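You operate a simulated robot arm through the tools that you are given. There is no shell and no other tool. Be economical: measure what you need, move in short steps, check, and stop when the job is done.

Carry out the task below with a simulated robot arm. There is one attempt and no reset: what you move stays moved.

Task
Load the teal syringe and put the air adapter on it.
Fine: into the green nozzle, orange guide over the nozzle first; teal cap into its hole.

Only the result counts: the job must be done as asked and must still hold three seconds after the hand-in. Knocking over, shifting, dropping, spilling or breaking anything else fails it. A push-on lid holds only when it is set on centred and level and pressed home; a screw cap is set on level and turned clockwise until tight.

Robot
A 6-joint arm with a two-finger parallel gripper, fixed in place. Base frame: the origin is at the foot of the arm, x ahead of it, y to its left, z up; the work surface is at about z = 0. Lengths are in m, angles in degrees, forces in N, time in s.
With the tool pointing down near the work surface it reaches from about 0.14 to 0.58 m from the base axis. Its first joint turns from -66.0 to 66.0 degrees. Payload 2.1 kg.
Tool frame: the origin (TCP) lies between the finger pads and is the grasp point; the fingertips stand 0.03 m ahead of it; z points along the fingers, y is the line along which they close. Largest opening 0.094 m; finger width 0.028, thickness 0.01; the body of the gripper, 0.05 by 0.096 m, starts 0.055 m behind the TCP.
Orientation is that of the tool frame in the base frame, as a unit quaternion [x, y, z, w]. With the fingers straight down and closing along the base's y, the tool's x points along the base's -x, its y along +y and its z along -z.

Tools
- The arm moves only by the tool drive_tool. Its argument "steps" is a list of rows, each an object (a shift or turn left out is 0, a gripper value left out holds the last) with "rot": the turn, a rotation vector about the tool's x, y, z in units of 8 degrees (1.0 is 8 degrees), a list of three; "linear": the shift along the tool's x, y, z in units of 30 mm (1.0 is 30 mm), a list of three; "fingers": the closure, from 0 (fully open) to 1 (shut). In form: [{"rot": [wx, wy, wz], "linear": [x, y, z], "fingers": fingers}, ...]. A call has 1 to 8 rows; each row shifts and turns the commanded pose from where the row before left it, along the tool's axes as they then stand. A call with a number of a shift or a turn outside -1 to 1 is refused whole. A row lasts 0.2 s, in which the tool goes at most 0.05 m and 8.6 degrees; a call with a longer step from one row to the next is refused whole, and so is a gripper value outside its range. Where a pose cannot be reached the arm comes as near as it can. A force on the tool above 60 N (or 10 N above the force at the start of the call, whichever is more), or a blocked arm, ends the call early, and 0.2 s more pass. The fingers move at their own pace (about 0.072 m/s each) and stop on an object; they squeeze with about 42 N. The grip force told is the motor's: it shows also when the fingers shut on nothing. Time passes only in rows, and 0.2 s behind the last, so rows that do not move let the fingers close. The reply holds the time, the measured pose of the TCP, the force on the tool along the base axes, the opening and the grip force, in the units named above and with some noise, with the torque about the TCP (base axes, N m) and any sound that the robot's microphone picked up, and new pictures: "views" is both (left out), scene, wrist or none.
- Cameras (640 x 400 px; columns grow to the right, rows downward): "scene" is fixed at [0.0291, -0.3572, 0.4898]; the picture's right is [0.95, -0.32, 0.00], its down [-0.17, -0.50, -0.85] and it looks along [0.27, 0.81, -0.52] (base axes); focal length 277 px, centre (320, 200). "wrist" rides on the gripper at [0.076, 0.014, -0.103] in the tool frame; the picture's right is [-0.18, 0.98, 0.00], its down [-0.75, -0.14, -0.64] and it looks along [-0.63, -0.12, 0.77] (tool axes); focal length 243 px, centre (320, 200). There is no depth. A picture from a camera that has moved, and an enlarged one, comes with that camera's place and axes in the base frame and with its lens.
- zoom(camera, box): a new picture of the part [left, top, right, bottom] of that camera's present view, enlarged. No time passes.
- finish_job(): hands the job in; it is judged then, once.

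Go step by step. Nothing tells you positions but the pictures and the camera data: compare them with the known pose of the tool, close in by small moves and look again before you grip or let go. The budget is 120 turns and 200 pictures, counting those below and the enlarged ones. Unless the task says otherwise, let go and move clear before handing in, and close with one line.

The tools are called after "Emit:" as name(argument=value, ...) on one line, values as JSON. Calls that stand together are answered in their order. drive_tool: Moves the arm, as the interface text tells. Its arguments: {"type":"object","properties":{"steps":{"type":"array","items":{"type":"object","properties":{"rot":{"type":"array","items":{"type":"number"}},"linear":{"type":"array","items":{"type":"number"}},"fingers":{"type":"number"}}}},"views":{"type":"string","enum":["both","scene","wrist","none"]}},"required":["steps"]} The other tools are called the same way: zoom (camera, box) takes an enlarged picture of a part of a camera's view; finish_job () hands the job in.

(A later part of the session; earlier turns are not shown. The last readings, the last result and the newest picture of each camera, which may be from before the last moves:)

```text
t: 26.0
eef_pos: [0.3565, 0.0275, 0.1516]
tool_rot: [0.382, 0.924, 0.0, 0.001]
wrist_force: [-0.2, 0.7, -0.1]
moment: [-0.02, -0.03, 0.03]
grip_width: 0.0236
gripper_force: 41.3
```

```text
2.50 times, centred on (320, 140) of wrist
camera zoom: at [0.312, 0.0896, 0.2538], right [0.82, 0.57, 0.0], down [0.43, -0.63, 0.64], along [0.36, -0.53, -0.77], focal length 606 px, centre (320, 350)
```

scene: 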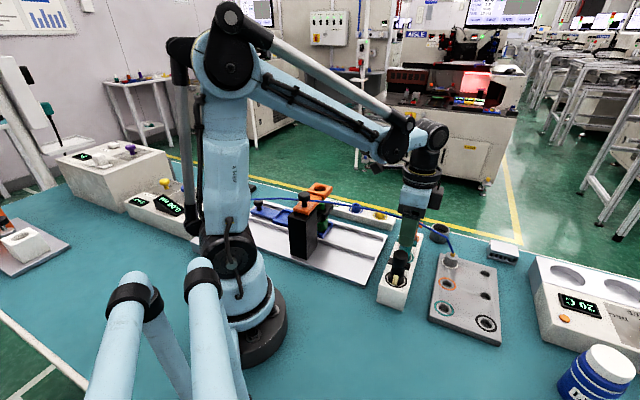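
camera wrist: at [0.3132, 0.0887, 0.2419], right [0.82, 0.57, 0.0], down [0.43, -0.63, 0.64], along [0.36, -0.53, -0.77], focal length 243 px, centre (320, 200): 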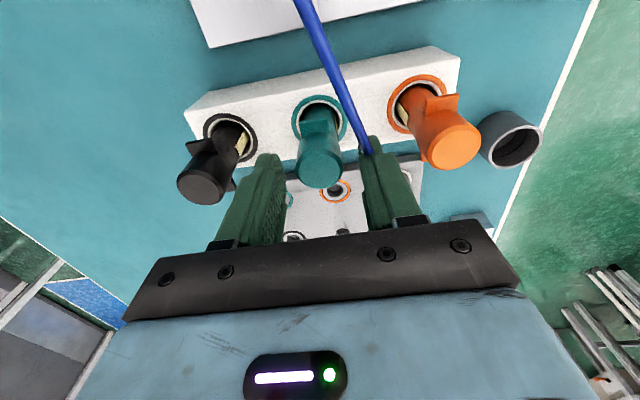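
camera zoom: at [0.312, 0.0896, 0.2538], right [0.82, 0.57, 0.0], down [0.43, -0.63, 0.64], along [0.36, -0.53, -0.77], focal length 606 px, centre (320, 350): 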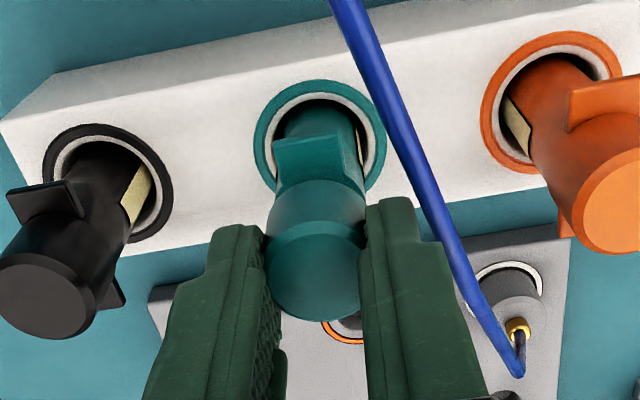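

The cap came off cleanly and the syringe stayed in the rack. I'll lift the cap and turn back to yaw 0 before surveying the teal hole from above.

Emit:
drive_tool(steps=[{"linear": [0, 0, -1]}, {"linear": [0, 0, -1]}, {"rot": [0, 0, -0.94], "linear": [0, 0, -0.5]}, {"rot": [0, 0, -0.94], "linear": [0, 0, -0.5]}, {"rot": [0, 0, -0.94]}, {"rot": [0, 0, -0.94]}, {"rot": [0, 0, -0.94]}, {"rot": [0, 0, -0.92]}], views="none")

Emit:
drive_tool(steps=[{"linear": [-0.5, -1, 0]}, {"linear": [-0.5, -1, 0]}, {"linear": [-0.5, -1, 0]}, {"linear": [-0.5, -0.8, 0]}, {"rot": [0, 1, 0]}, {"rot": [0, 1, 0]}, {"linear": [0, 0, 0]}])

```text
t: 27.8
eef_pos: [0.3556, 0.0252, 0.2414]
tool_rot: [-0.003, 1.0, 0.0, 0.001]
wrist_force: [1.0, 0.1, -0.3]
moment: [0.02, -0.01, -0.01]
grip_width: 0.0215
gripper_force: 42.0
```

```text
t: 29.4
eef_pos: [0.4167, -0.089, 0.2413]
tool_rot: [-0.001, 0.99, -0.001, -0.139]
wrist_force: [0.9, -0.2, 0.0]
moment: [0.01, 0.0, 0.01]
grip_width: 0.0212
gripper_force: 41.8
camera wrist: at [0.3714, -0.0742, 0.3606], right [0.18, 0.98, -0.05], down [0.9, -0.14, 0.41], along [0.4, -0.12, -0.91], focal length 243 px, centre (320, 200)
```

scene: 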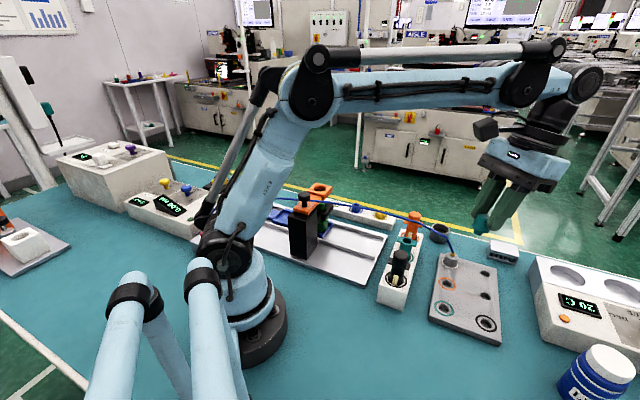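
wrist: 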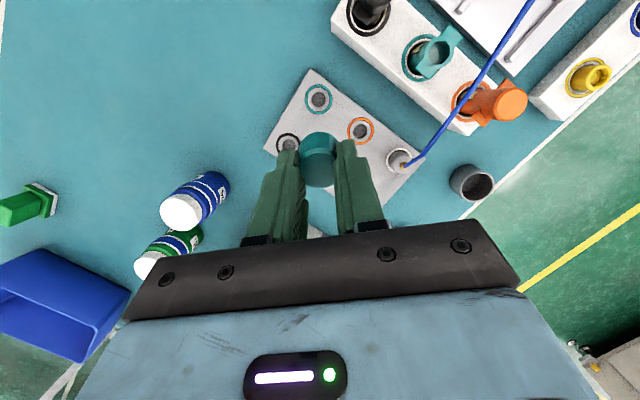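

Emit:
zoom(camera="wrist", box=[250, 60, 430, 220])

Emit:
zoom(camera="scene", box=[450, 130, 570, 250])

Emit:
zoom(camera="scene", box=[370, 200, 440, 270])

Emit:
zoom(camera="wrist", box=[380, 0, 540, 140])

```text
2.50 times, centred on (340, 140) of wrist
camera zoom: at [0.3714, -0.0742, 0.3606], right [0.18, 0.98, -0.05], down [0.9, -0.14, 0.41], along [0.4, -0.12, -0.91], focal length 606 px, centre (270, 350)
```

zoom: 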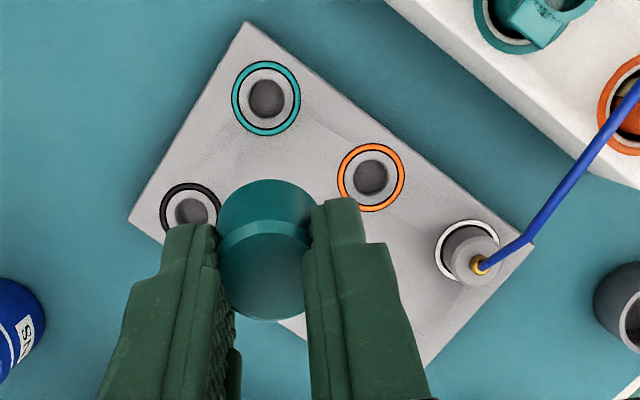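

```text
3.33 times, centred on (510, 190) of scene
camera zoom: at [0.0291, -0.3572, 0.4898], right [0.95, -0.32, 0.0], down [-0.17, -0.5, -0.85], along [0.27, 0.81, -0.52], focal length 924 px, centre (-313, 233)
```

zoom: 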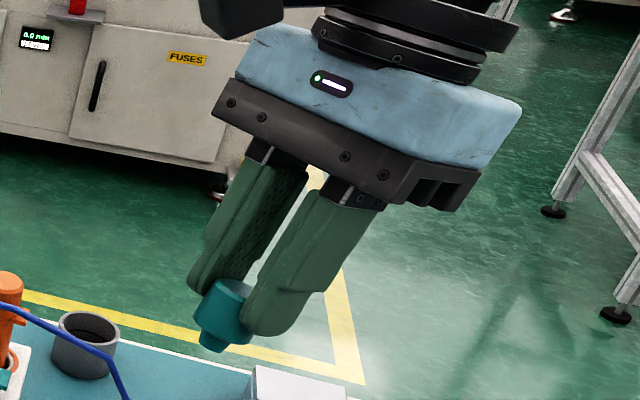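

```text
5.71 times, centred on (405, 235) of scene
camera zoom: at [0.0291, -0.3572, 0.4898], right [0.95, -0.32, 0.0], down [-0.17, -0.5, -0.85], along [0.27, 0.81, -0.52], focal length 1585 px, centre (-166, 0)
```

zoom: 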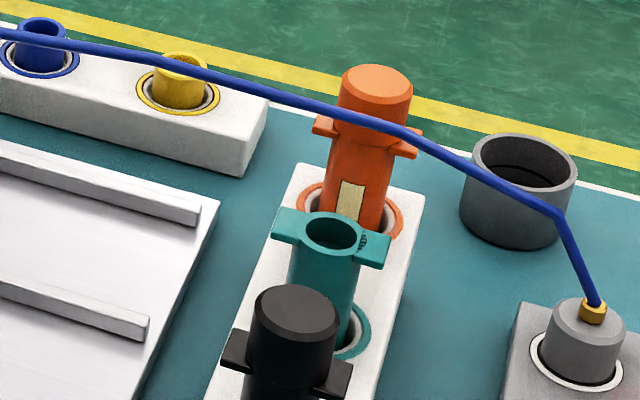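

```text
2.86 times, centred on (460, 70) of wrist
camera zoom: at [0.3714, -0.0742, 0.3606], right [0.18, 0.98, -0.05], down [0.9, -0.14, 0.41], along [0.4, -0.12, -0.91], focal length 693 px, centre (-80, 571)
```

zoom: 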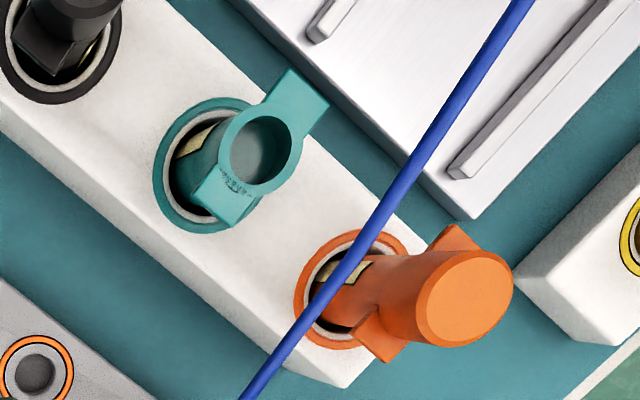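

The teal hole is at about (0.3775, -0.095) and the adapter at about (0.472, 0.000). The cap has a narrower plug underneath; I'll untilt and hover it above its hole.

Emit:
drive_tool(steps=[{"rot": [0, -1, 0]}, {"rot": [0, -1, 0]}, {"linear": [0.66, -0.1, 0.5]}, {"linear": [0.66, -0.11, 0.5]}, {"linear": [0, 0, 0.9]}, {"linear": [0, 0, 0.9]}, {"linear": [0, 0, 0.6]}, {"linear": [0, 0, 0]}])

Emit:
zoom(camera="scene", box=[410, 210, 510, 330])

Emit:
zoom(camera="wrist", box=[240, 60, 400, 220])

```text
t: 31.2
eef_pos: [0.3765, -0.0935, 0.1381]
tool_rot: [-0.001, 1.0, -0.001, 0.001]
wrist_force: [0.3, 0.4, -1.1]
moment: [0.01, -0.02, 0.01]
grip_width: 0.0214
gripper_force: 42.2
camera wrist: at [0.3002, -0.0801, 0.2404], right [0.18, 0.98, 0.0], down [0.75, -0.14, 0.64], along [0.63, -0.12, -0.77], focal length 243 px, centre (320, 200)
```

scene: 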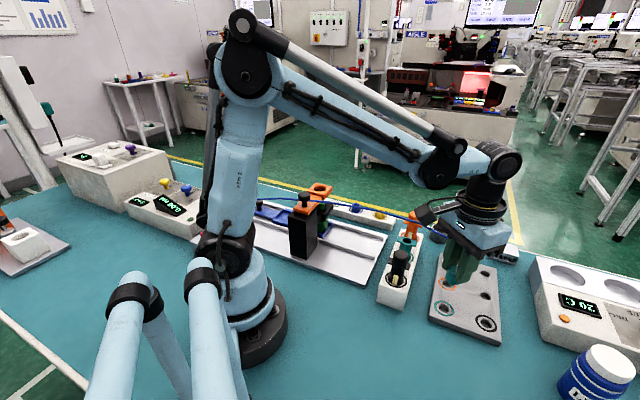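
wrist: 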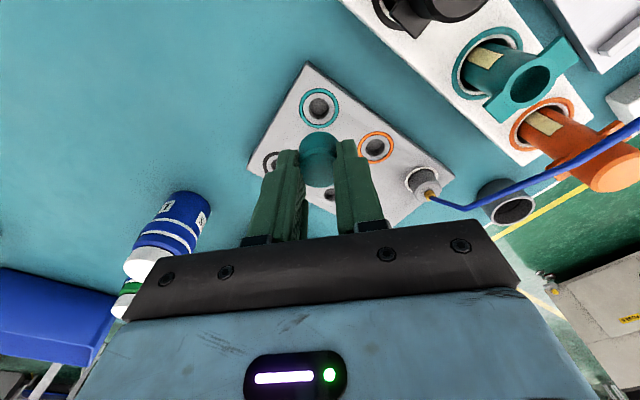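

```text
3.33 times, centred on (460, 270) of scene
camera zoom: at [0.0291, -0.3572, 0.4898], right [0.95, -0.32, 0.0], down [-0.17, -0.5, -0.85], along [0.27, 0.81, -0.52], focal length 924 px, centre (-147, -33)
```

zoom: 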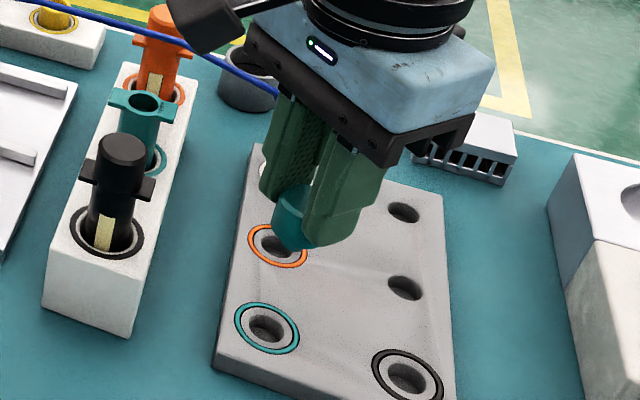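

```text
2.50 times, centred on (320, 140) of wrist
camera zoom: at [0.3002, -0.0801, 0.2404], right [0.18, 0.98, 0.0], down [0.75, -0.14, 0.64], along [0.63, -0.12, -0.77], focal length 606 px, centre (320, 350)
```

zoom: 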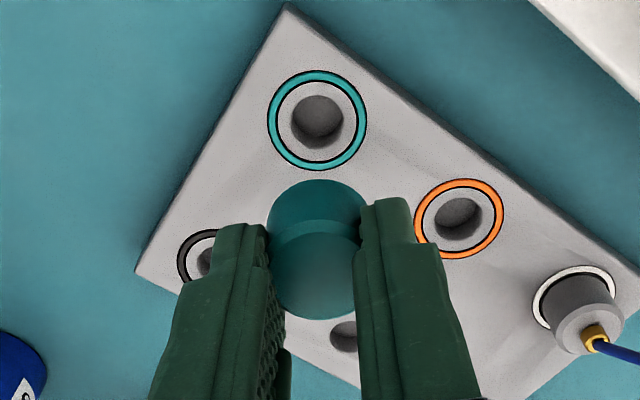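

I'll make a small correction and lower the cap closer to the hole, then look again.

Emit:
drive_tool(steps=[{"linear": [-0.04, -0.07, 0.6]}, {"linear": [0, 0, 0.6]}, {"linear": [0, 0, 0.5]}, {"linear": [0, 0, 0]}], views="none")

Emit:
zoom(camera="scene", box=[410, 230, 510, 330])

Emit:
zoom(camera="wrist", box=[240, 60, 400, 220])

```text
t: 32.2
eef_pos: [0.3782, -0.0964, 0.0875]
tool_rot: [-0.001, 1.0, -0.001, 0.002]
wrist_force: [0.0, 0.4, 0.3]
moment: [0.0, 0.02, 0.0]
grip_width: 0.0212
gripper_force: 42.4
```

```text
4.00 times, centred on (460, 280) of scene
camera zoom: at [0.0291, -0.3572, 0.4898], right [0.95, -0.32, 0.0], down [-0.17, -0.5, -0.85], along [0.27, 0.81, -0.52], focal length 1109 px, centre (-240, -120)
```

zoom: 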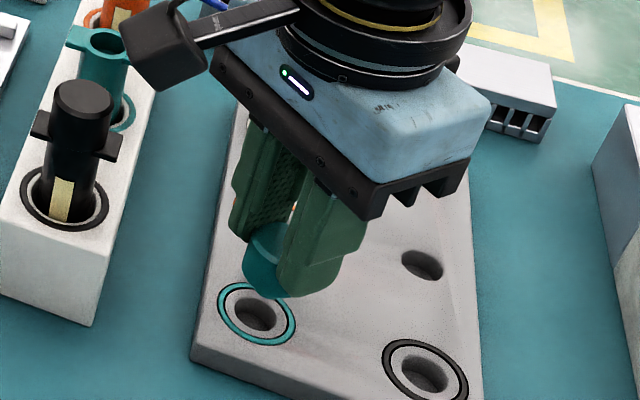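

```text
2.50 times, centred on (320, 140) of wrist
camera zoom: at [0.3007, -0.0833, 0.1902], right [0.18, 0.98, 0.0], down [0.75, -0.14, 0.64], along [0.63, -0.12, -0.77], focal length 606 px, centre (320, 350)
```

zoom: 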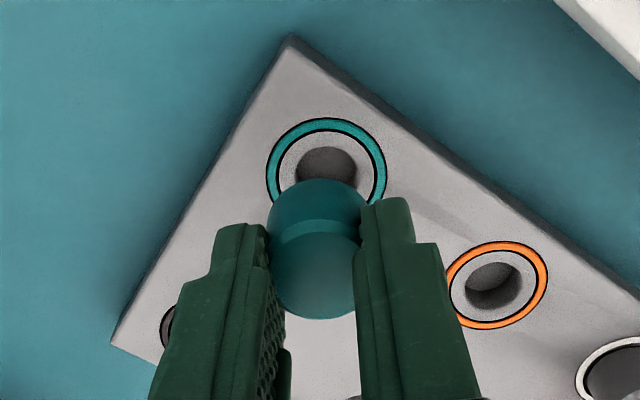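

Emit:
zoom(camera="wrist", box=[290, 110, 350, 200])

Emit:
zoom(camera="scene", box=[455, 265, 505, 315])

```text
4.44 times, centred on (320, 155) of wrist
camera zoom: at [0.3007, -0.0833, 0.1902], right [0.18, 0.98, 0.0], down [0.75, -0.14, 0.64], along [0.63, -0.12, -0.77], focal length 1078 px, centre (320, 400)
```

zoom: 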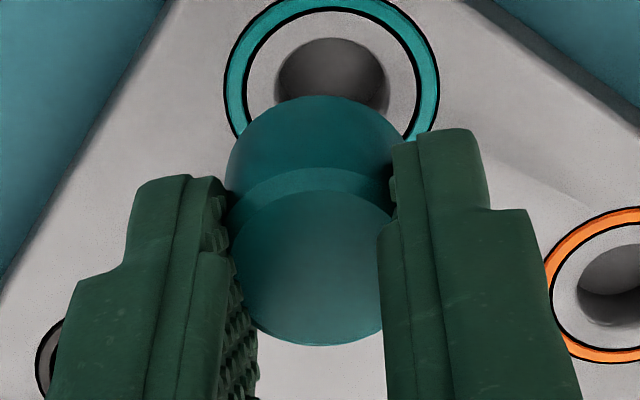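

```text
8.00 times, centred on (480, 290) of scene
camera zoom: at [0.0291, -0.3572, 0.4898], right [0.95, -0.32, 0.0], down [-0.17, -0.5, -0.85], along [0.27, 0.81, -0.52], focal length 2219 px, centre (-960, -520)
```

zoom: 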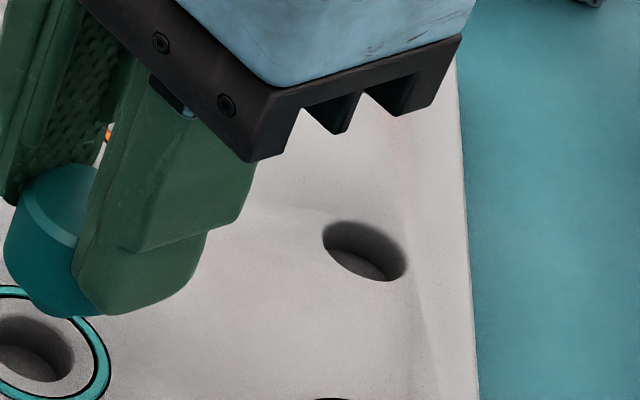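

The cap is upright. I'll shift it slightly (+x 2 mm, +y 1 mm) and go lower for a finer comparison.

Emit:
drive_tool(steps=[{"linear": [-0.07, 0.03, 0.4]}, {"linear": [0, 0, 0.35]}, {"linear": [0, 0, 0]}], views="none")

Emit:
zoom(camera="scene", box=[420, 255, 500, 335])

Emit:
zoom(camera="wrist", box=[270, 100, 370, 200])

```text
t: 33.0
eef_pos: [0.3797, -0.0947, 0.0641]
tool_rot: [-0.001, 1.0, 0.0, 0.001]
wrist_force: [-0.5, 0.0, 0.6]
moment: [0.01, 0.01, -0.04]
grip_width: 0.0213
gripper_force: 42.3
```

```text
5.00 times, centred on (460, 295) of scene
camera zoom: at [0.0291, -0.3572, 0.4898], right [0.95, -0.32, 0.0], down [-0.17, -0.5, -0.85], along [0.27, 0.81, -0.52], focal length 1387 px, centre (-380, -275)
```

zoom: 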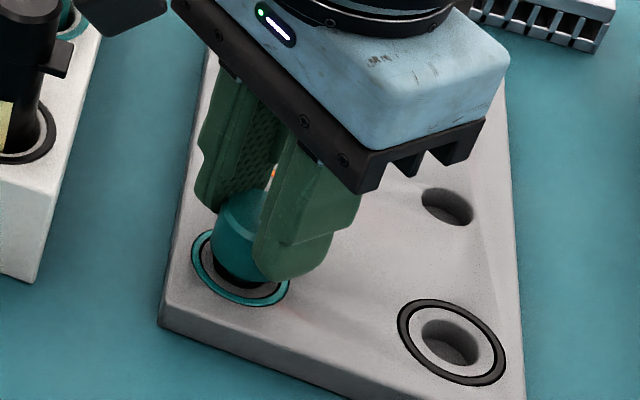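

```text
4.00 times, centred on (320, 150) of wrist
camera zoom: at [0.3029, -0.0816, 0.1669], right [0.18, 0.98, 0.0], down [0.75, -0.14, 0.64], along [0.63, -0.12, -0.77], focal length 970 px, centre (320, 400)
```

zoom: 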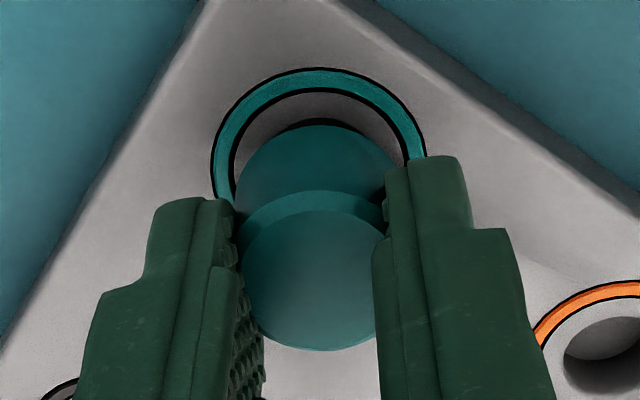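

The cap's lower end is just above the hole. I'll lower in small steps watching the force.

Emit:
drive_tool(steps=[{"linear": [0, 0, 0.15]}, {"linear": [0, 0, 0.15]}, {"linear": [0, 0, 0]}], views="none")

Emit:
zoom(camera="scene", box=[420, 255, 500, 335])

Emit:
zoom(camera="wrist", box=[270, 80, 370, 200])

```text
t: 33.8
eef_pos: [0.379, -0.096, 0.0545]
tool_rot: [-0.002, 1.0, -0.001, 0.0]
wrist_force: [-2.4, -0.2, 7.2]
moment: [0.21, 0.06, 0.01]
grip_width: 0.0216
gripper_force: 41.9
```

```text
5.00 times, centred on (460, 295) of scene
camera zoom: at [0.029, -0.3572, 0.4898], right [0.95, -0.32, 0.0], down [-0.17, -0.5, -0.85], along [0.27, 0.81, -0.52], focal length 1387 px, centre (-380, -275)
```

zoom: 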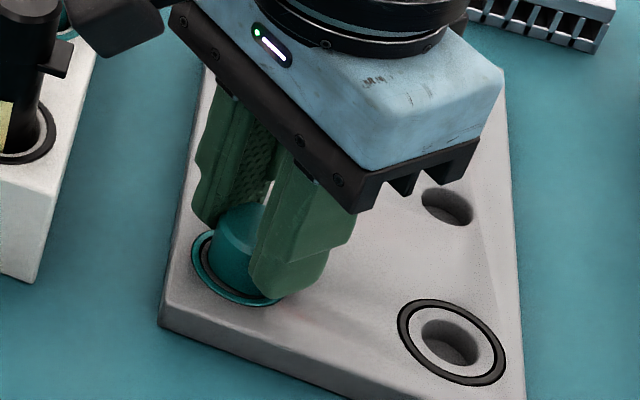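

```text
3.33 times, centred on (320, 140) of wrist
camera zoom: at [0.3033, -0.0824, 0.1582], right [0.18, 0.98, 0.0], down [0.75, -0.14, 0.64], along [0.63, -0.12, -0.77], focal length 809 px, centre (320, 400)
```

zoom: 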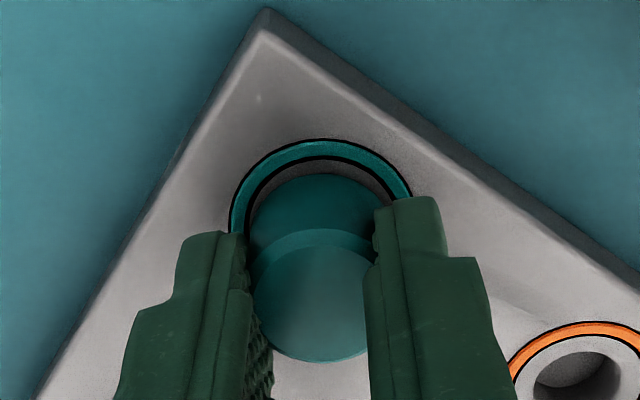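

Emit:
zoom(camera="scene", box=[450, 290, 490, 325])

Emit:
zoom(camera="wrist", box=[285, 115, 355, 185])

```text
11.43 times, centred on (470, 308) of scene
camera zoom: at [0.029, -0.3572, 0.4898], right [0.95, -0.32, 0.0], down [-0.17, -0.5, -0.85], along [0.27, 0.81, -0.52], focal length 3170 px, centre (-1394, -1029)
```

zoom: 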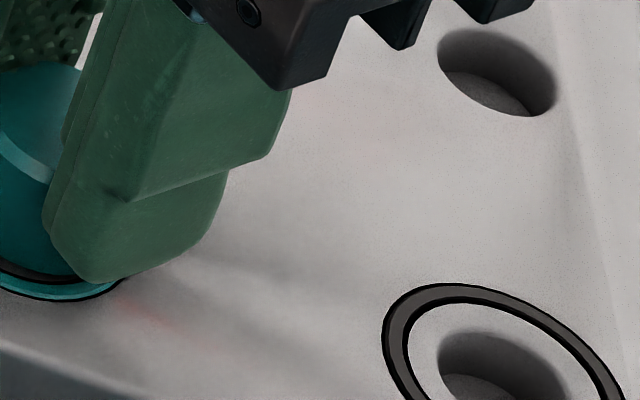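

```text
5.71 times, centred on (320, 150) of wrist
camera zoom: at [0.3033, -0.0824, 0.1582], right [0.18, 0.98, 0.0], down [0.75, -0.14, 0.64], along [0.63, -0.12, -0.77], focal length 1386 px, centre (320, 486)
```

zoom: 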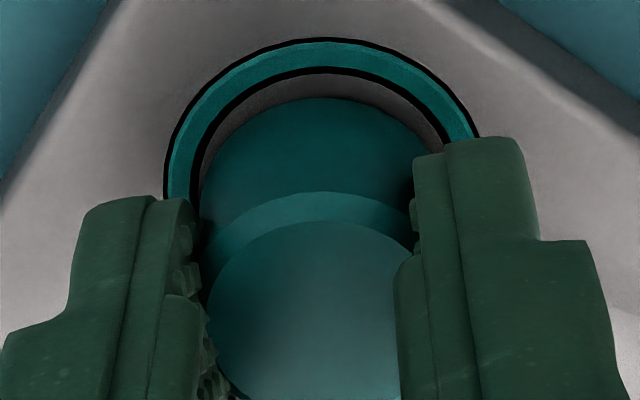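

The plug seems to touch the rim, with the cap slightly off towards -y. I'll shift +1.3 mm in y and press gently.

Emit:
drive_tool(steps=[{"linear": [0, 0, -0.05]}, {"linear": [0, 0.045, 0]}, {"linear": [0, 0, 0.1]}, {"linear": [0, 0, 0]}], views="none")

Emit:
zoom(camera="wrist", box=[285, 115, 355, 185])

```text
t: 34.8
eef_pos: [0.3789, -0.0947, 0.0543]
tool_rot: [-0.001, 1.0, -0.001, 0.001]
wrist_force: [0.6, -1.8, 5.6]
moment: [-0.11, -0.03, 0.0]
grip_width: 0.0216
gripper_force: 41.9
```

```text
5.71 times, centred on (320, 150) of wrist
camera zoom: at [0.3025, -0.0805, 0.1565], right [0.18, 0.98, 0.0], down [0.75, -0.14, 0.64], along [0.63, -0.12, -0.77], focal length 1386 px, centre (320, 486)
```

zoom: 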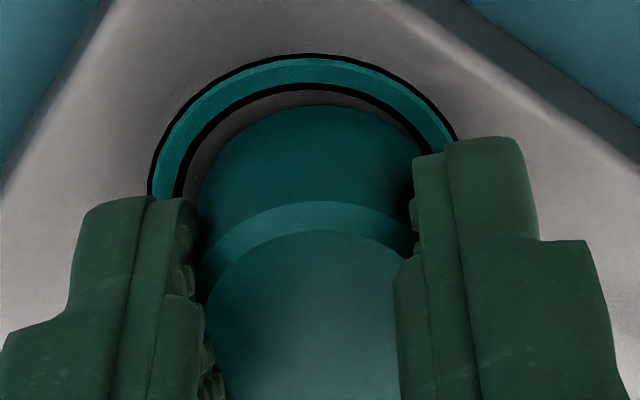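

Emit:
drive_tool(steps=[{"linear": [0, -0.02, 0.05]}, {"linear": [0, 0, 0.05]}, {"linear": [0, 0, 0]}], views="none")

Emit:
zoom(camera="scene", box=[430, 270, 490, 330])

Emit:
zoom(camera="wrist", box=[285, 115, 355, 185])

```text
t: 35.6
eef_pos: [0.3805, -0.0949, 0.0524]
tool_rot: [0.0, 1.0, -0.001, 0.0]
wrist_force: [-1.0, -0.9, 0.2]
moment: [0.01, 0.02, 0.0]
grip_width: 0.0217
gripper_force: 42.0
```

```text
6.67 times, centred on (460, 300) of scene
camera zoom: at [0.0291, -0.3572, 0.4898], right [0.95, -0.32, 0.0], down [-0.17, -0.5, -0.85], along [0.27, 0.81, -0.52], focal length 1849 px, centre (-613, -467)
```

zoom: 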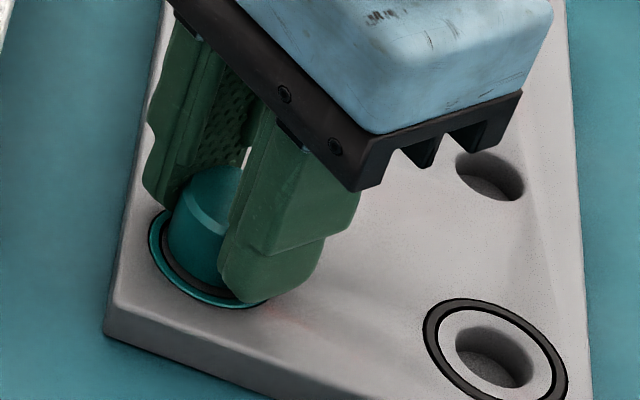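

```text
5.71 times, centred on (320, 150) of wrist
camera zoom: at [0.3032, -0.0807, 0.1539], right [0.18, 0.98, 0.0], down [0.75, -0.14, 0.64], along [0.63, -0.12, -0.77], focal length 1386 px, centre (320, 486)
```

zoom: 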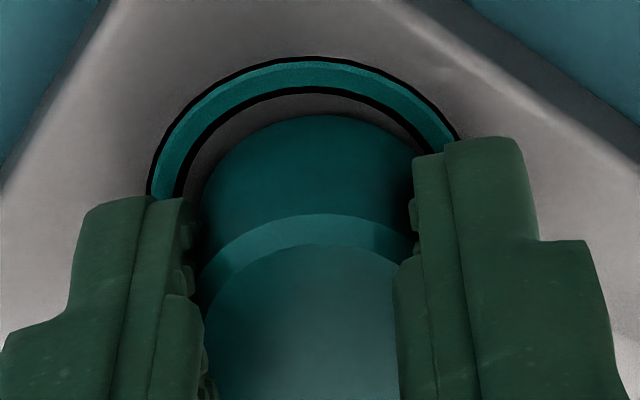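

Emit:
drive_tool(steps=[{"linear": [0, 0, 0.05]}, {"linear": [0, 0, 0.05]}, {"linear": [0, 0, 0]}], views="none")

Emit:
zoom(camera="wrist", box=[285, 115, 355, 185])

```text
t: 36.4
eef_pos: [0.381, -0.0953, 0.0475]
tool_rot: [-0.001, 1.0, -0.001, 0.0]
wrist_force: [0.3, 0.2, 0.1]
moment: [0.0, 0.02, 0.0]
grip_width: 0.0216
gripper_force: 42.1
```

```text
5.71 times, centred on (320, 150) of wrist
camera zoom: at [0.3031, -0.0812, 0.151], right [0.18, 0.98, 0.0], down [0.75, -0.14, 0.64], along [0.63, -0.12, -0.77], focal length 1386 px, centre (320, 486)
```

zoom: 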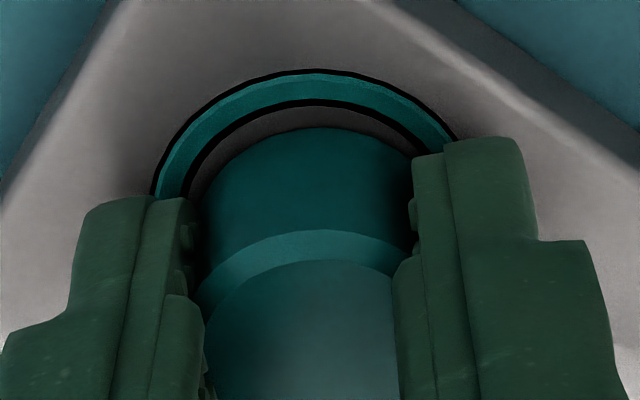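

The cap has stopped moving with the plate, so it looks seated. I'll open slightly, rise and inspect it.

Emit:
drive_tool(steps=[{"fingers": 0.55}, {"linear": [0, 0, 0]}, {"linear": [0, 0, -0.5]}, {"linear": [0, 0, -1]}, {"linear": [0, 0, -1]}, {"linear": [0, 0, -1]}, {"linear": [0.5, 0, 0]}, {"linear": [0, 0, 0]}], views="none")

Emit:
zoom(camera="scene", box=[430, 260, 500, 330])

Emit:
zoom(camera="wrist", box=[270, 60, 370, 160])

```text
t: 38.2
eef_pos: [0.3648, -0.0964, 0.1544]
tool_rot: [-0.001, 1.0, -0.001, 0.002]
wrist_force: [-1.0, -0.4, 0.5]
moment: [0.02, 0.0, 0.05]
grip_width: 0.0422
gripper_force: 0.0
```

```text
5.71 times, centred on (465, 295) of scene
camera zoom: at [0.0291, -0.3572, 0.4898], right [0.95, -0.32, 0.0], down [-0.17, -0.5, -0.85], along [0.27, 0.81, -0.52], focal length 1585 px, centre (-509, -343)
```

zoom: 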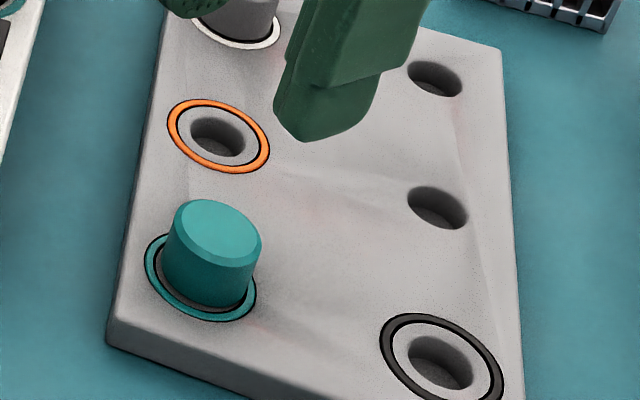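

```text
4.00 times, centred on (320, 110) of wrist
camera zoom: at [0.2892, -0.0823, 0.2561], right [0.18, 0.98, 0.0], down [0.75, -0.14, 0.64], along [0.63, -0.12, -0.77], focal length 970 px, centre (320, 560)
```

zoom: 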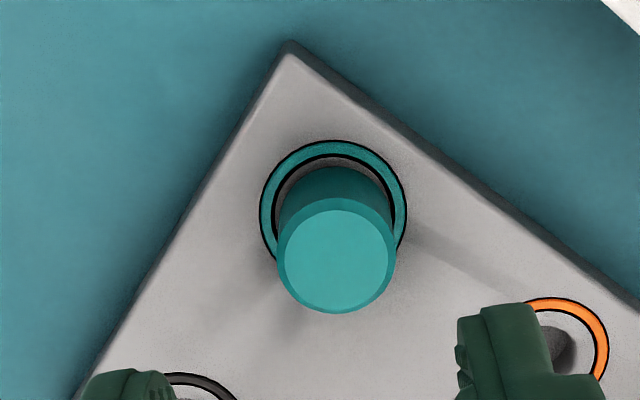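

The cap sits level in the teal-ringed hole. Next I'll return above the teal syringe with the yaw for gripping its barrel.

Emit:
drive_tool(steps=[{"linear": [0, 0, -1]}, {"linear": [0, 0, -1]}, {"linear": [0.08, 1, -1]}, {"linear": [0.08, 1, 0]}, {"linear": [0.08, 1, 0]}, {"linear": [0.08, 1, 0]}, {"rot": [0, 0, 0.94]}, {"rot": [0, 0, 0.94]}], views="none")

Emit:
drive_tool(steps=[{"rot": [0, 0, 0.94]}, {"rot": [0, 0, 0.94]}, {"rot": [0, 0, 0.94]}, {"rot": [0, 0, 0.92]}, {"linear": [0, 0, 0.6]}, {"linear": [0, 0, 0]}], views="wrist")

Emit:
zoom(camera="wrist", box=[240, 40, 400, 180])

```text
t: 40.0
eef_pos: [0.3541, 0.0262, 0.2429]
tool_rot: [0.131, 0.991, -0.001, 0.001]
wrist_force: [-0.7, 0.9, 0.1]
moment: [-0.01, -0.03, -0.03]
grip_width: 0.0423
gripper_force: 0.1
```

```text
t: 41.4
eef_pos: [0.3536, 0.0243, 0.2261]
tool_rot: [0.382, 0.924, 0.0, 0.002]
wrist_force: [-0.1, -0.2, 0.3]
moment: [-0.01, 0.0, -0.02]
grip_width: 0.0423
gripper_force: 0.2
camera wrist: at [0.3106, 0.0884, 0.3287], right [0.82, 0.57, 0.0], down [0.43, -0.63, 0.64], along [0.36, -0.53, -0.77], focal length 243 px, centre (320, 200)
```

wrist: 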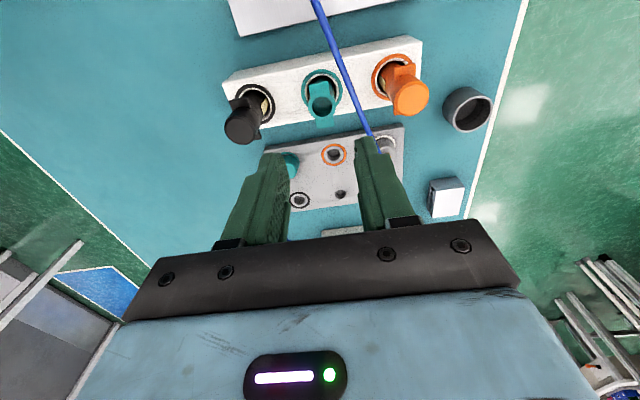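

```text
2.86 times, centred on (320, 110) of wrist
camera zoom: at [0.3106, 0.0884, 0.3287], right [0.82, 0.57, 0.0], down [0.43, -0.63, 0.64], along [0.36, -0.53, -0.77], focal length 693 px, centre (320, 457)
```

zoom: 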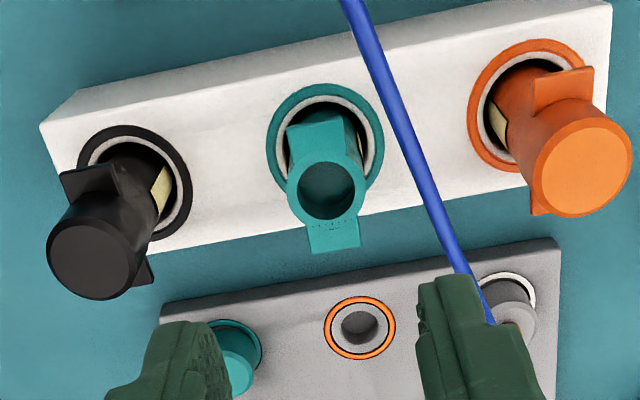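

The bore is at (0.3554, 0.026) with the wings exactly across the closing line. I'll correct by 2.5 mm and descend around the barrel.

Emit:
drive_tool(steps=[{"linear": [0, 0.08, 1]}, {"linear": [0, 0, 1]}, {"linear": [0, 0, 0.7]}, {"linear": [0, 0, 0.6]}, {"linear": [0, 0, 0.5]}, {"linear": [0, 0, 0]}], views="wrist")

Emit:
zoom(camera="scene", box=[360, 190, 450, 280])

Emit:
zoom(camera="wrist", box=[260, 80, 380, 220])

```text
t: 42.8
eef_pos: [0.357, 0.0254, 0.1125]
tool_rot: [0.382, 0.924, 0.0, 0.0]
wrist_force: [0.3, 0.2, -0.6]
moment: [0.02, -0.02, 0.02]
grip_width: 0.0422
gripper_force: 0.0
camera wrist: at [0.3129, 0.089, 0.2149], right [0.82, 0.57, 0.0], down [0.43, -0.63, 0.64], along [0.36, -0.53, -0.77], focal length 243 px, centre (320, 200)
```

wrist: 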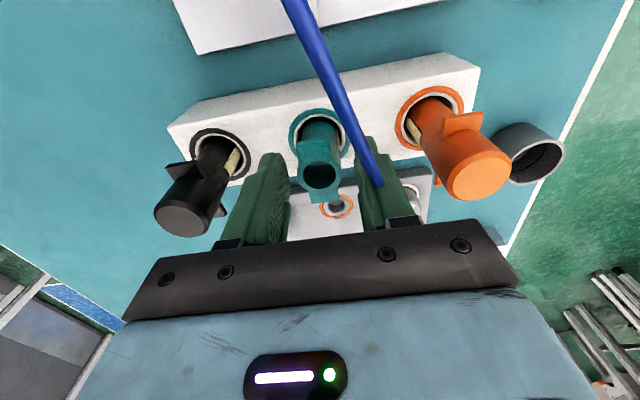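

```text
4.44 times, centred on (405, 235) of scene
camera zoom: at [0.0291, -0.3572, 0.4898], right [0.95, -0.32, 0.0], down [-0.17, -0.5, -0.85], along [0.27, 0.81, -0.52], focal length 1233 px, centre (-58, 44)
```

zoom: 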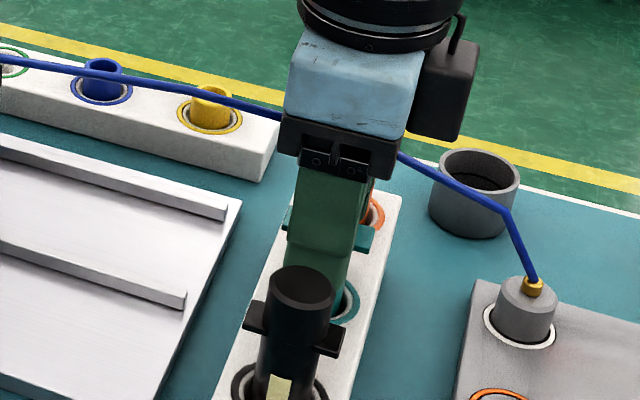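

```text
2.86 times, centred on (320, 150) of wrist
camera zoom: at [0.3129, 0.089, 0.2149], right [0.82, 0.57, 0.0], down [0.43, -0.63, 0.64], along [0.36, -0.53, -0.77], focal length 693 px, centre (320, 343)
```

zoom: 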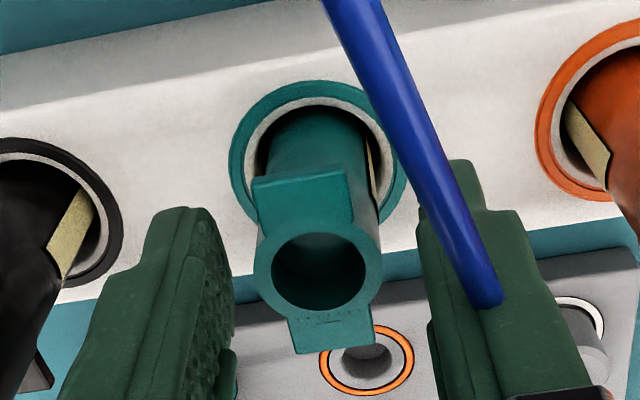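

The syringe is centred between the fingers (the hose plainly passes through a finger, so it is only visual). I'll grip the barrel and lift straight up.

Emit:
drive_tool(steps=[{"fingers": 1}, {"linear": [0, 0, 0]}, {"linear": [0, 0, 0]}, {"linear": [0, 0, -0.5]}, {"linear": [0, 0, -1]}, {"linear": [0, 0, -1]}, {"linear": [0, 0, -1]}, {"linear": [0, 0, -1]}], views="none")

Emit:
drive_tool(steps=[{"linear": [0, 0, -0.7]}, {"linear": [0, 0, 0]}])

Emit:
zoom(camera="scene", box=[360, 120, 450, 260])

Emit:
zoom(camera="wrist", box=[260, 80, 380, 220])

```text
t: 44.6
eef_pos: [0.3569, 0.0273, 0.2469]
tool_rot: [0.382, 0.924, -0.001, 0.001]
wrist_force: [0.7, 0.1, 0.1]
moment: [-0.05, 0.01, 0.01]
grip_width: 0.0245
gripper_force: 42.6
```

```text
t: 45.2
eef_pos: [0.3564, 0.0263, 0.2681]
tool_rot: [0.381, 0.924, 0.0, 0.001]
wrist_force: [0.1, -0.4, -1.0]
moment: [0.02, 0.02, -0.02]
grip_width: 0.0245
gripper_force: 42.1
camera wrist: at [0.3122, 0.0902, 0.371], right [0.82, 0.57, 0.0], down [0.43, -0.63, 0.64], along [0.36, -0.53, -0.77], focal length 243 px, centre (320, 200)
```

scene: 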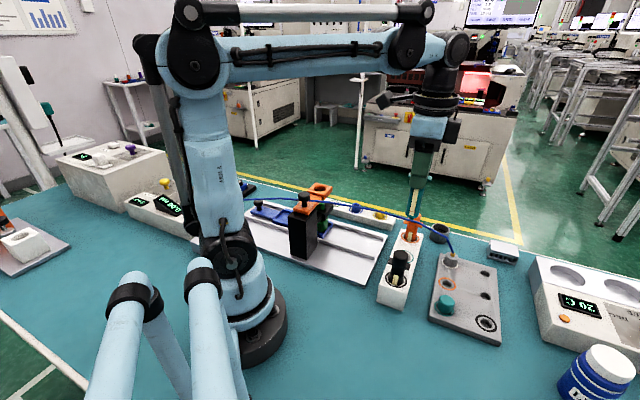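
wrist: 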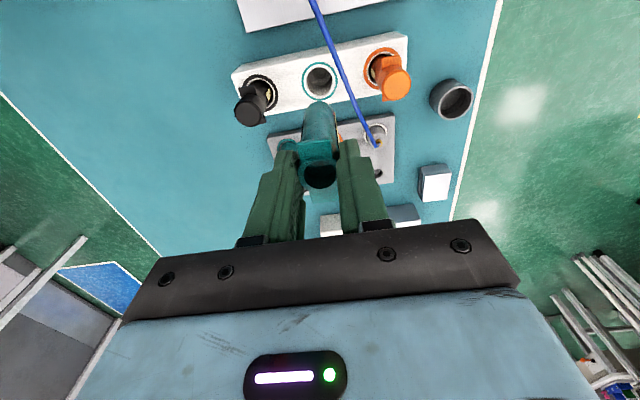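

```text
2.86 times, centred on (405, 190) of scene
camera zoom: at [0.0291, -0.3572, 0.4898], right [0.95, -0.32, 0.0], down [-0.17, -0.5, -0.85], along [0.27, 0.81, -0.52], focal length 792 px, centre (77, 229)
```

zoom: 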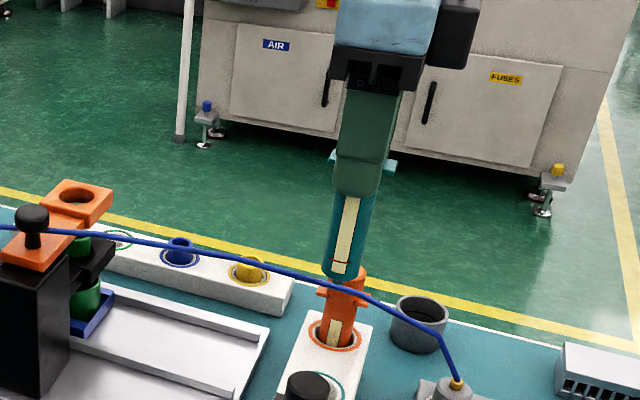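

```text
2.86 times, centred on (320, 150) of wrist
camera zoom: at [0.3122, 0.0902, 0.371], right [0.82, 0.57, 0.0], down [0.43, -0.63, 0.64], along [0.36, -0.53, -0.77], focal length 693 px, centre (320, 343)
```

zoom: 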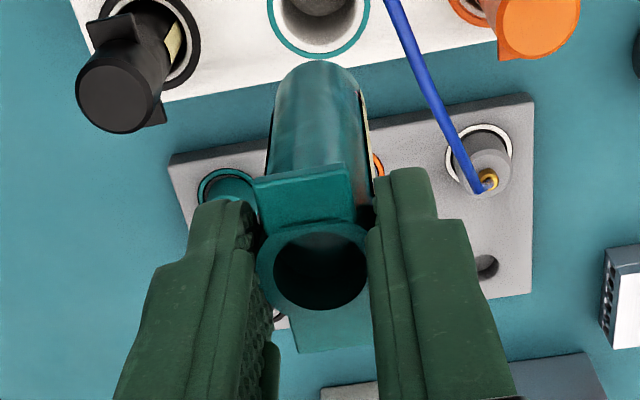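

Emit:
zoom(camera="scene", box=[390, 175, 430, 225])

Emit:
zoom(camera="scene", box=[280, 175, 350, 265])

```text
8.00 times, centred on (410, 200) of scene
camera zoom: at [0.0291, -0.3572, 0.4898], right [0.95, -0.32, 0.0], down [-0.17, -0.5, -0.85], along [0.27, 0.81, -0.52], focal length 2219 px, centre (-400, 200)
```

zoom: 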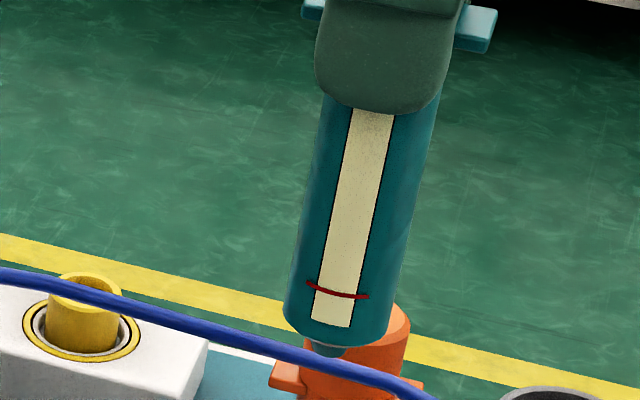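

```text
4.44 times, centred on (315, 220) of scene
camera zoom: at [0.0291, -0.3572, 0.4898], right [0.95, -0.32, 0.0], down [-0.17, -0.5, -0.85], along [0.27, 0.81, -0.52], focal length 1233 px, centre (342, 111)
```

zoom: 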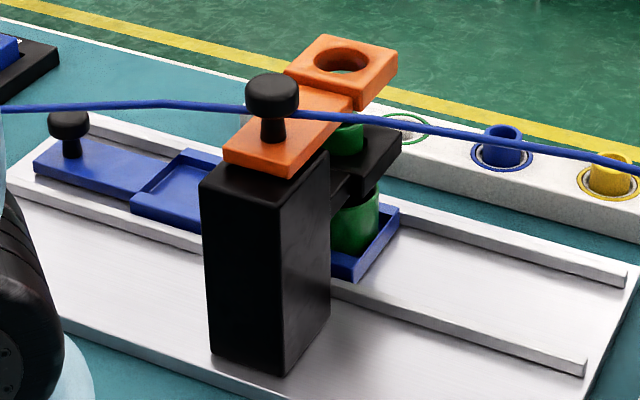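

The syringe has a narrow tip at the bottom, about 0.117 m below the TCP. I'll raise it and carry it over to the nozzle guide.

Emit:
drive_tool(steps=[{"linear": [0, 0, -1]}, {"linear": [0.5, 0.1, -0.6]}, {"linear": [1, 0.2, 0]}, {"linear": [1, 0.2, 0]}, {"linear": [1, 0.2, 0]}, {"linear": [1, 0.2, 0]}, {"linear": [1, 0.2, 0]}, {"linear": [0, 0, 0]}], views="none")

Emit:
drive_tool(steps=[{"linear": [0.8, 0.2, 0]}, {"linear": [0.8, 0.2, 0]}, {"linear": [0.6, 0.2, 0]}, {"linear": [0, 0, 0]}])

Emit:
zoom(camera="wrist", box=[230, 40, 410, 220])

Emit:
zoom(camera="scene", box=[270, 80, 370, 240])

```text
t: 47.0
eef_pos: [0.2633, 0.1641, 0.3157]
tool_rot: [0.382, 0.924, -0.001, 0.001]
wrist_force: [-0.2, -0.5, -0.4]
moment: [0.01, -0.04, 0.01]
grip_width: 0.0245
gripper_force: 42.1
```

```text
t: 48.0
eef_pos: [0.2282, 0.2254, 0.3157]
tool_rot: [0.382, 0.924, -0.001, 0.001]
wrist_force: [0.0, 0.2, -0.6]
moment: [-0.02, 0.0, 0.01]
grip_width: 0.0245
gripper_force: 42.0
camera wrist: at [0.185, 0.2886, 0.4189], right [0.82, 0.57, 0.0], down [0.43, -0.63, 0.64], along [0.36, -0.53, -0.77], focal length 243 px, centre (320, 200)
```

scene: 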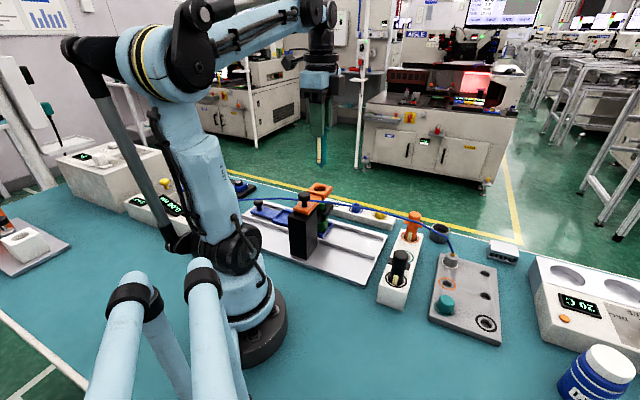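
wrist: 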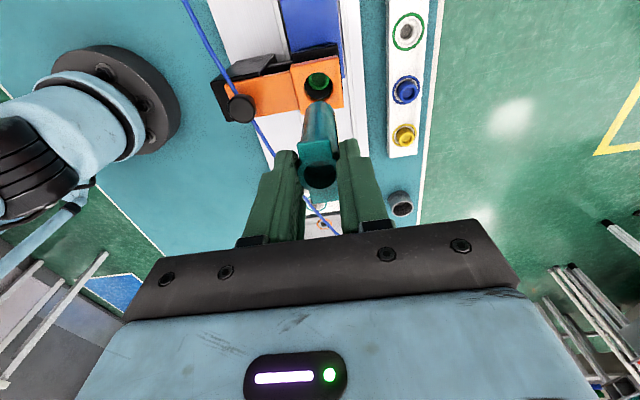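

```text
2.22 times, centred on (320, 130) of wrist
camera zoom: at [0.185, 0.2886, 0.4189], right [0.82, 0.57, 0.0], down [0.43, -0.63, 0.64], along [0.36, -0.53, -0.77], focal length 539 px, centre (320, 356)
```

zoom: 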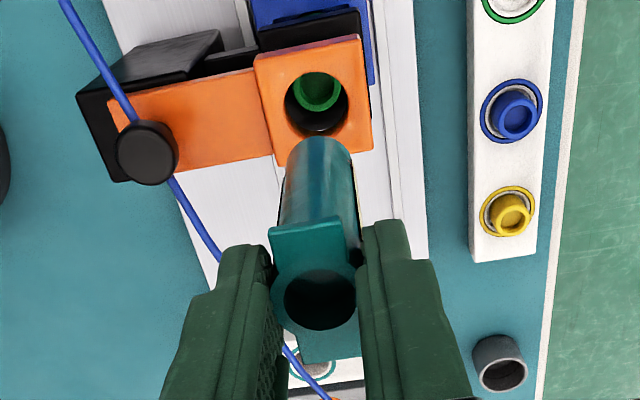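

```text
2.50 times, centred on (320, 160) of scene
camera zoom: at [0.0291, -0.3572, 0.4898], right [0.95, -0.32, 0.0], down [-0.17, -0.5, -0.85], along [0.27, 0.81, -0.52], focal length 693 px, centre (320, 300)
```

zoom: 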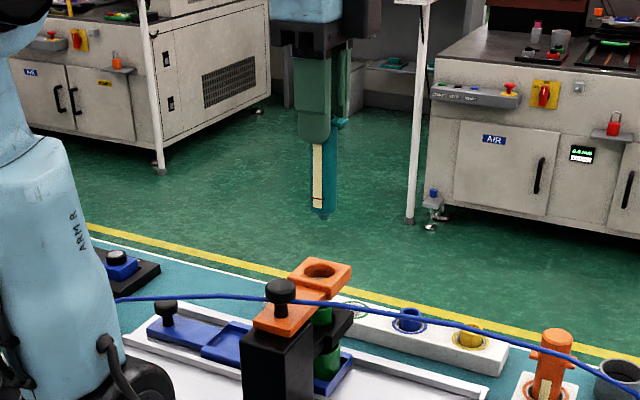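

All three views agree: shift about -2 mm in x. I'll apply it and lower until the tip is just above the guide.

Emit:
drive_tool(steps=[{"linear": [0.06, -0.04, 0.5]}, {"linear": [0, 0, 0.7]}, {"linear": [0, 0, 0]}], views="none")

Emit:
zoom(camera="wrist", box=[270, 60, 370, 160])

Emit:
zoom(camera="scene", box=[285, 140, 355, 220])

```text
t: 48.8
eef_pos: [0.2256, 0.2248, 0.2792]
tool_rot: [0.382, 0.924, -0.001, 0.001]
wrist_force: [-0.5, 1.0, -0.1]
moment: [0.01, -0.01, 0.0]
grip_width: 0.0246
gripper_force: 42.0
```

```text
4.00 times, centred on (320, 110) of wrist
camera zoom: at [0.1816, 0.2892, 0.382], right [0.82, 0.57, 0.0], down [0.43, -0.63, 0.64], along [0.36, -0.53, -0.77], focal length 970 px, centre (320, 560)
```

zoom: 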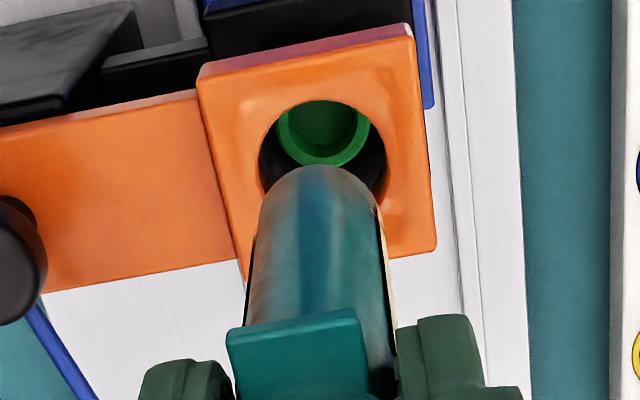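

```text
5.00 times, centred on (320, 180) of scene
camera zoom: at [0.0291, -0.3572, 0.4898], right [0.95, -0.32, 0.0], down [-0.17, -0.5, -0.85], along [0.27, 0.81, -0.52], focal length 1387 px, centre (320, 300)
```

zoom: 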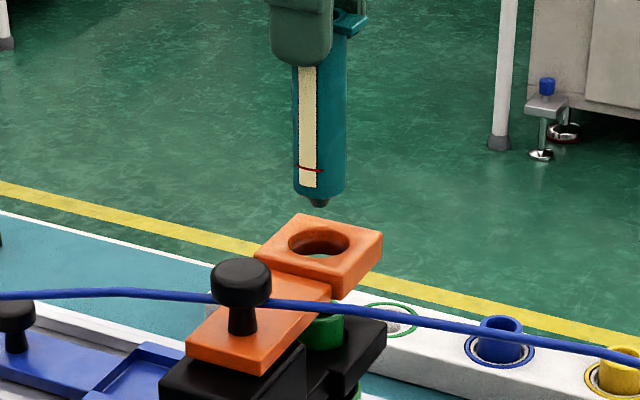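

Aligned within about 1 mm. I'll add 1 mm along the closing line and lower through the guide.

Emit:
drive_tool(steps=[{"linear": [0, 0.03, 0.3]}, {"linear": [0, 0, 0.4]}, {"linear": [0, 0, 0.4]}, {"linear": [0, 0, 0]}], views="none")

Emit:
zoom(camera="wrist", box=[270, 70, 370, 190])

Emit:
zoom(camera="scene", box=[285, 150, 355, 240])

```text
t: 49.8
eef_pos: [0.2272, 0.227, 0.2457]
tool_rot: [0.382, 0.924, -0.001, 0.001]
wrist_force: [0.0, -0.1, -0.1]
moment: [0.02, 0.0, 0.0]
grip_width: 0.0245
gripper_force: 42.1
```

```text
3.33 times, centred on (320, 130) of wrist
camera zoom: at [0.1824, 0.291, 0.3485], right [0.82, 0.57, 0.0], down [0.43, -0.63, 0.64], along [0.36, -0.53, -0.77], focal length 809 px, centre (320, 433)
```

zoom: 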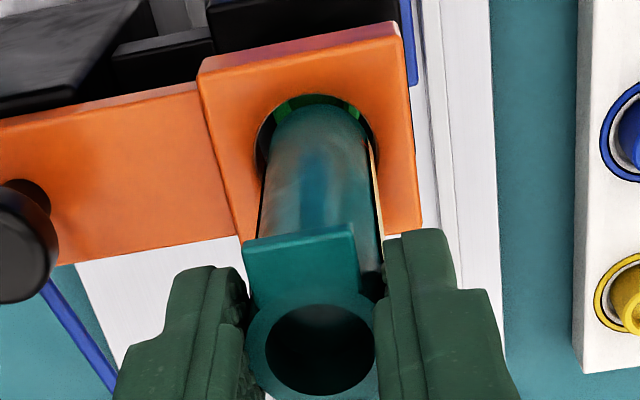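

```text
4.44 times, centred on (320, 195) of scene
camera zoom: at [0.0291, -0.3572, 0.4898], right [0.95, -0.32, 0.0], down [-0.17, -0.5, -0.85], along [0.27, 0.81, -0.52], focal length 1233 px, centre (320, 222)
```

zoom: 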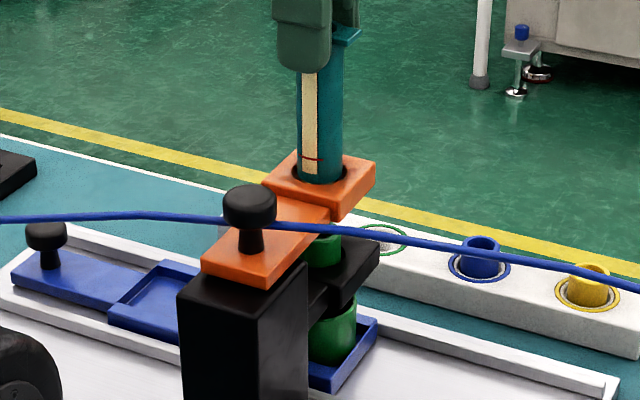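

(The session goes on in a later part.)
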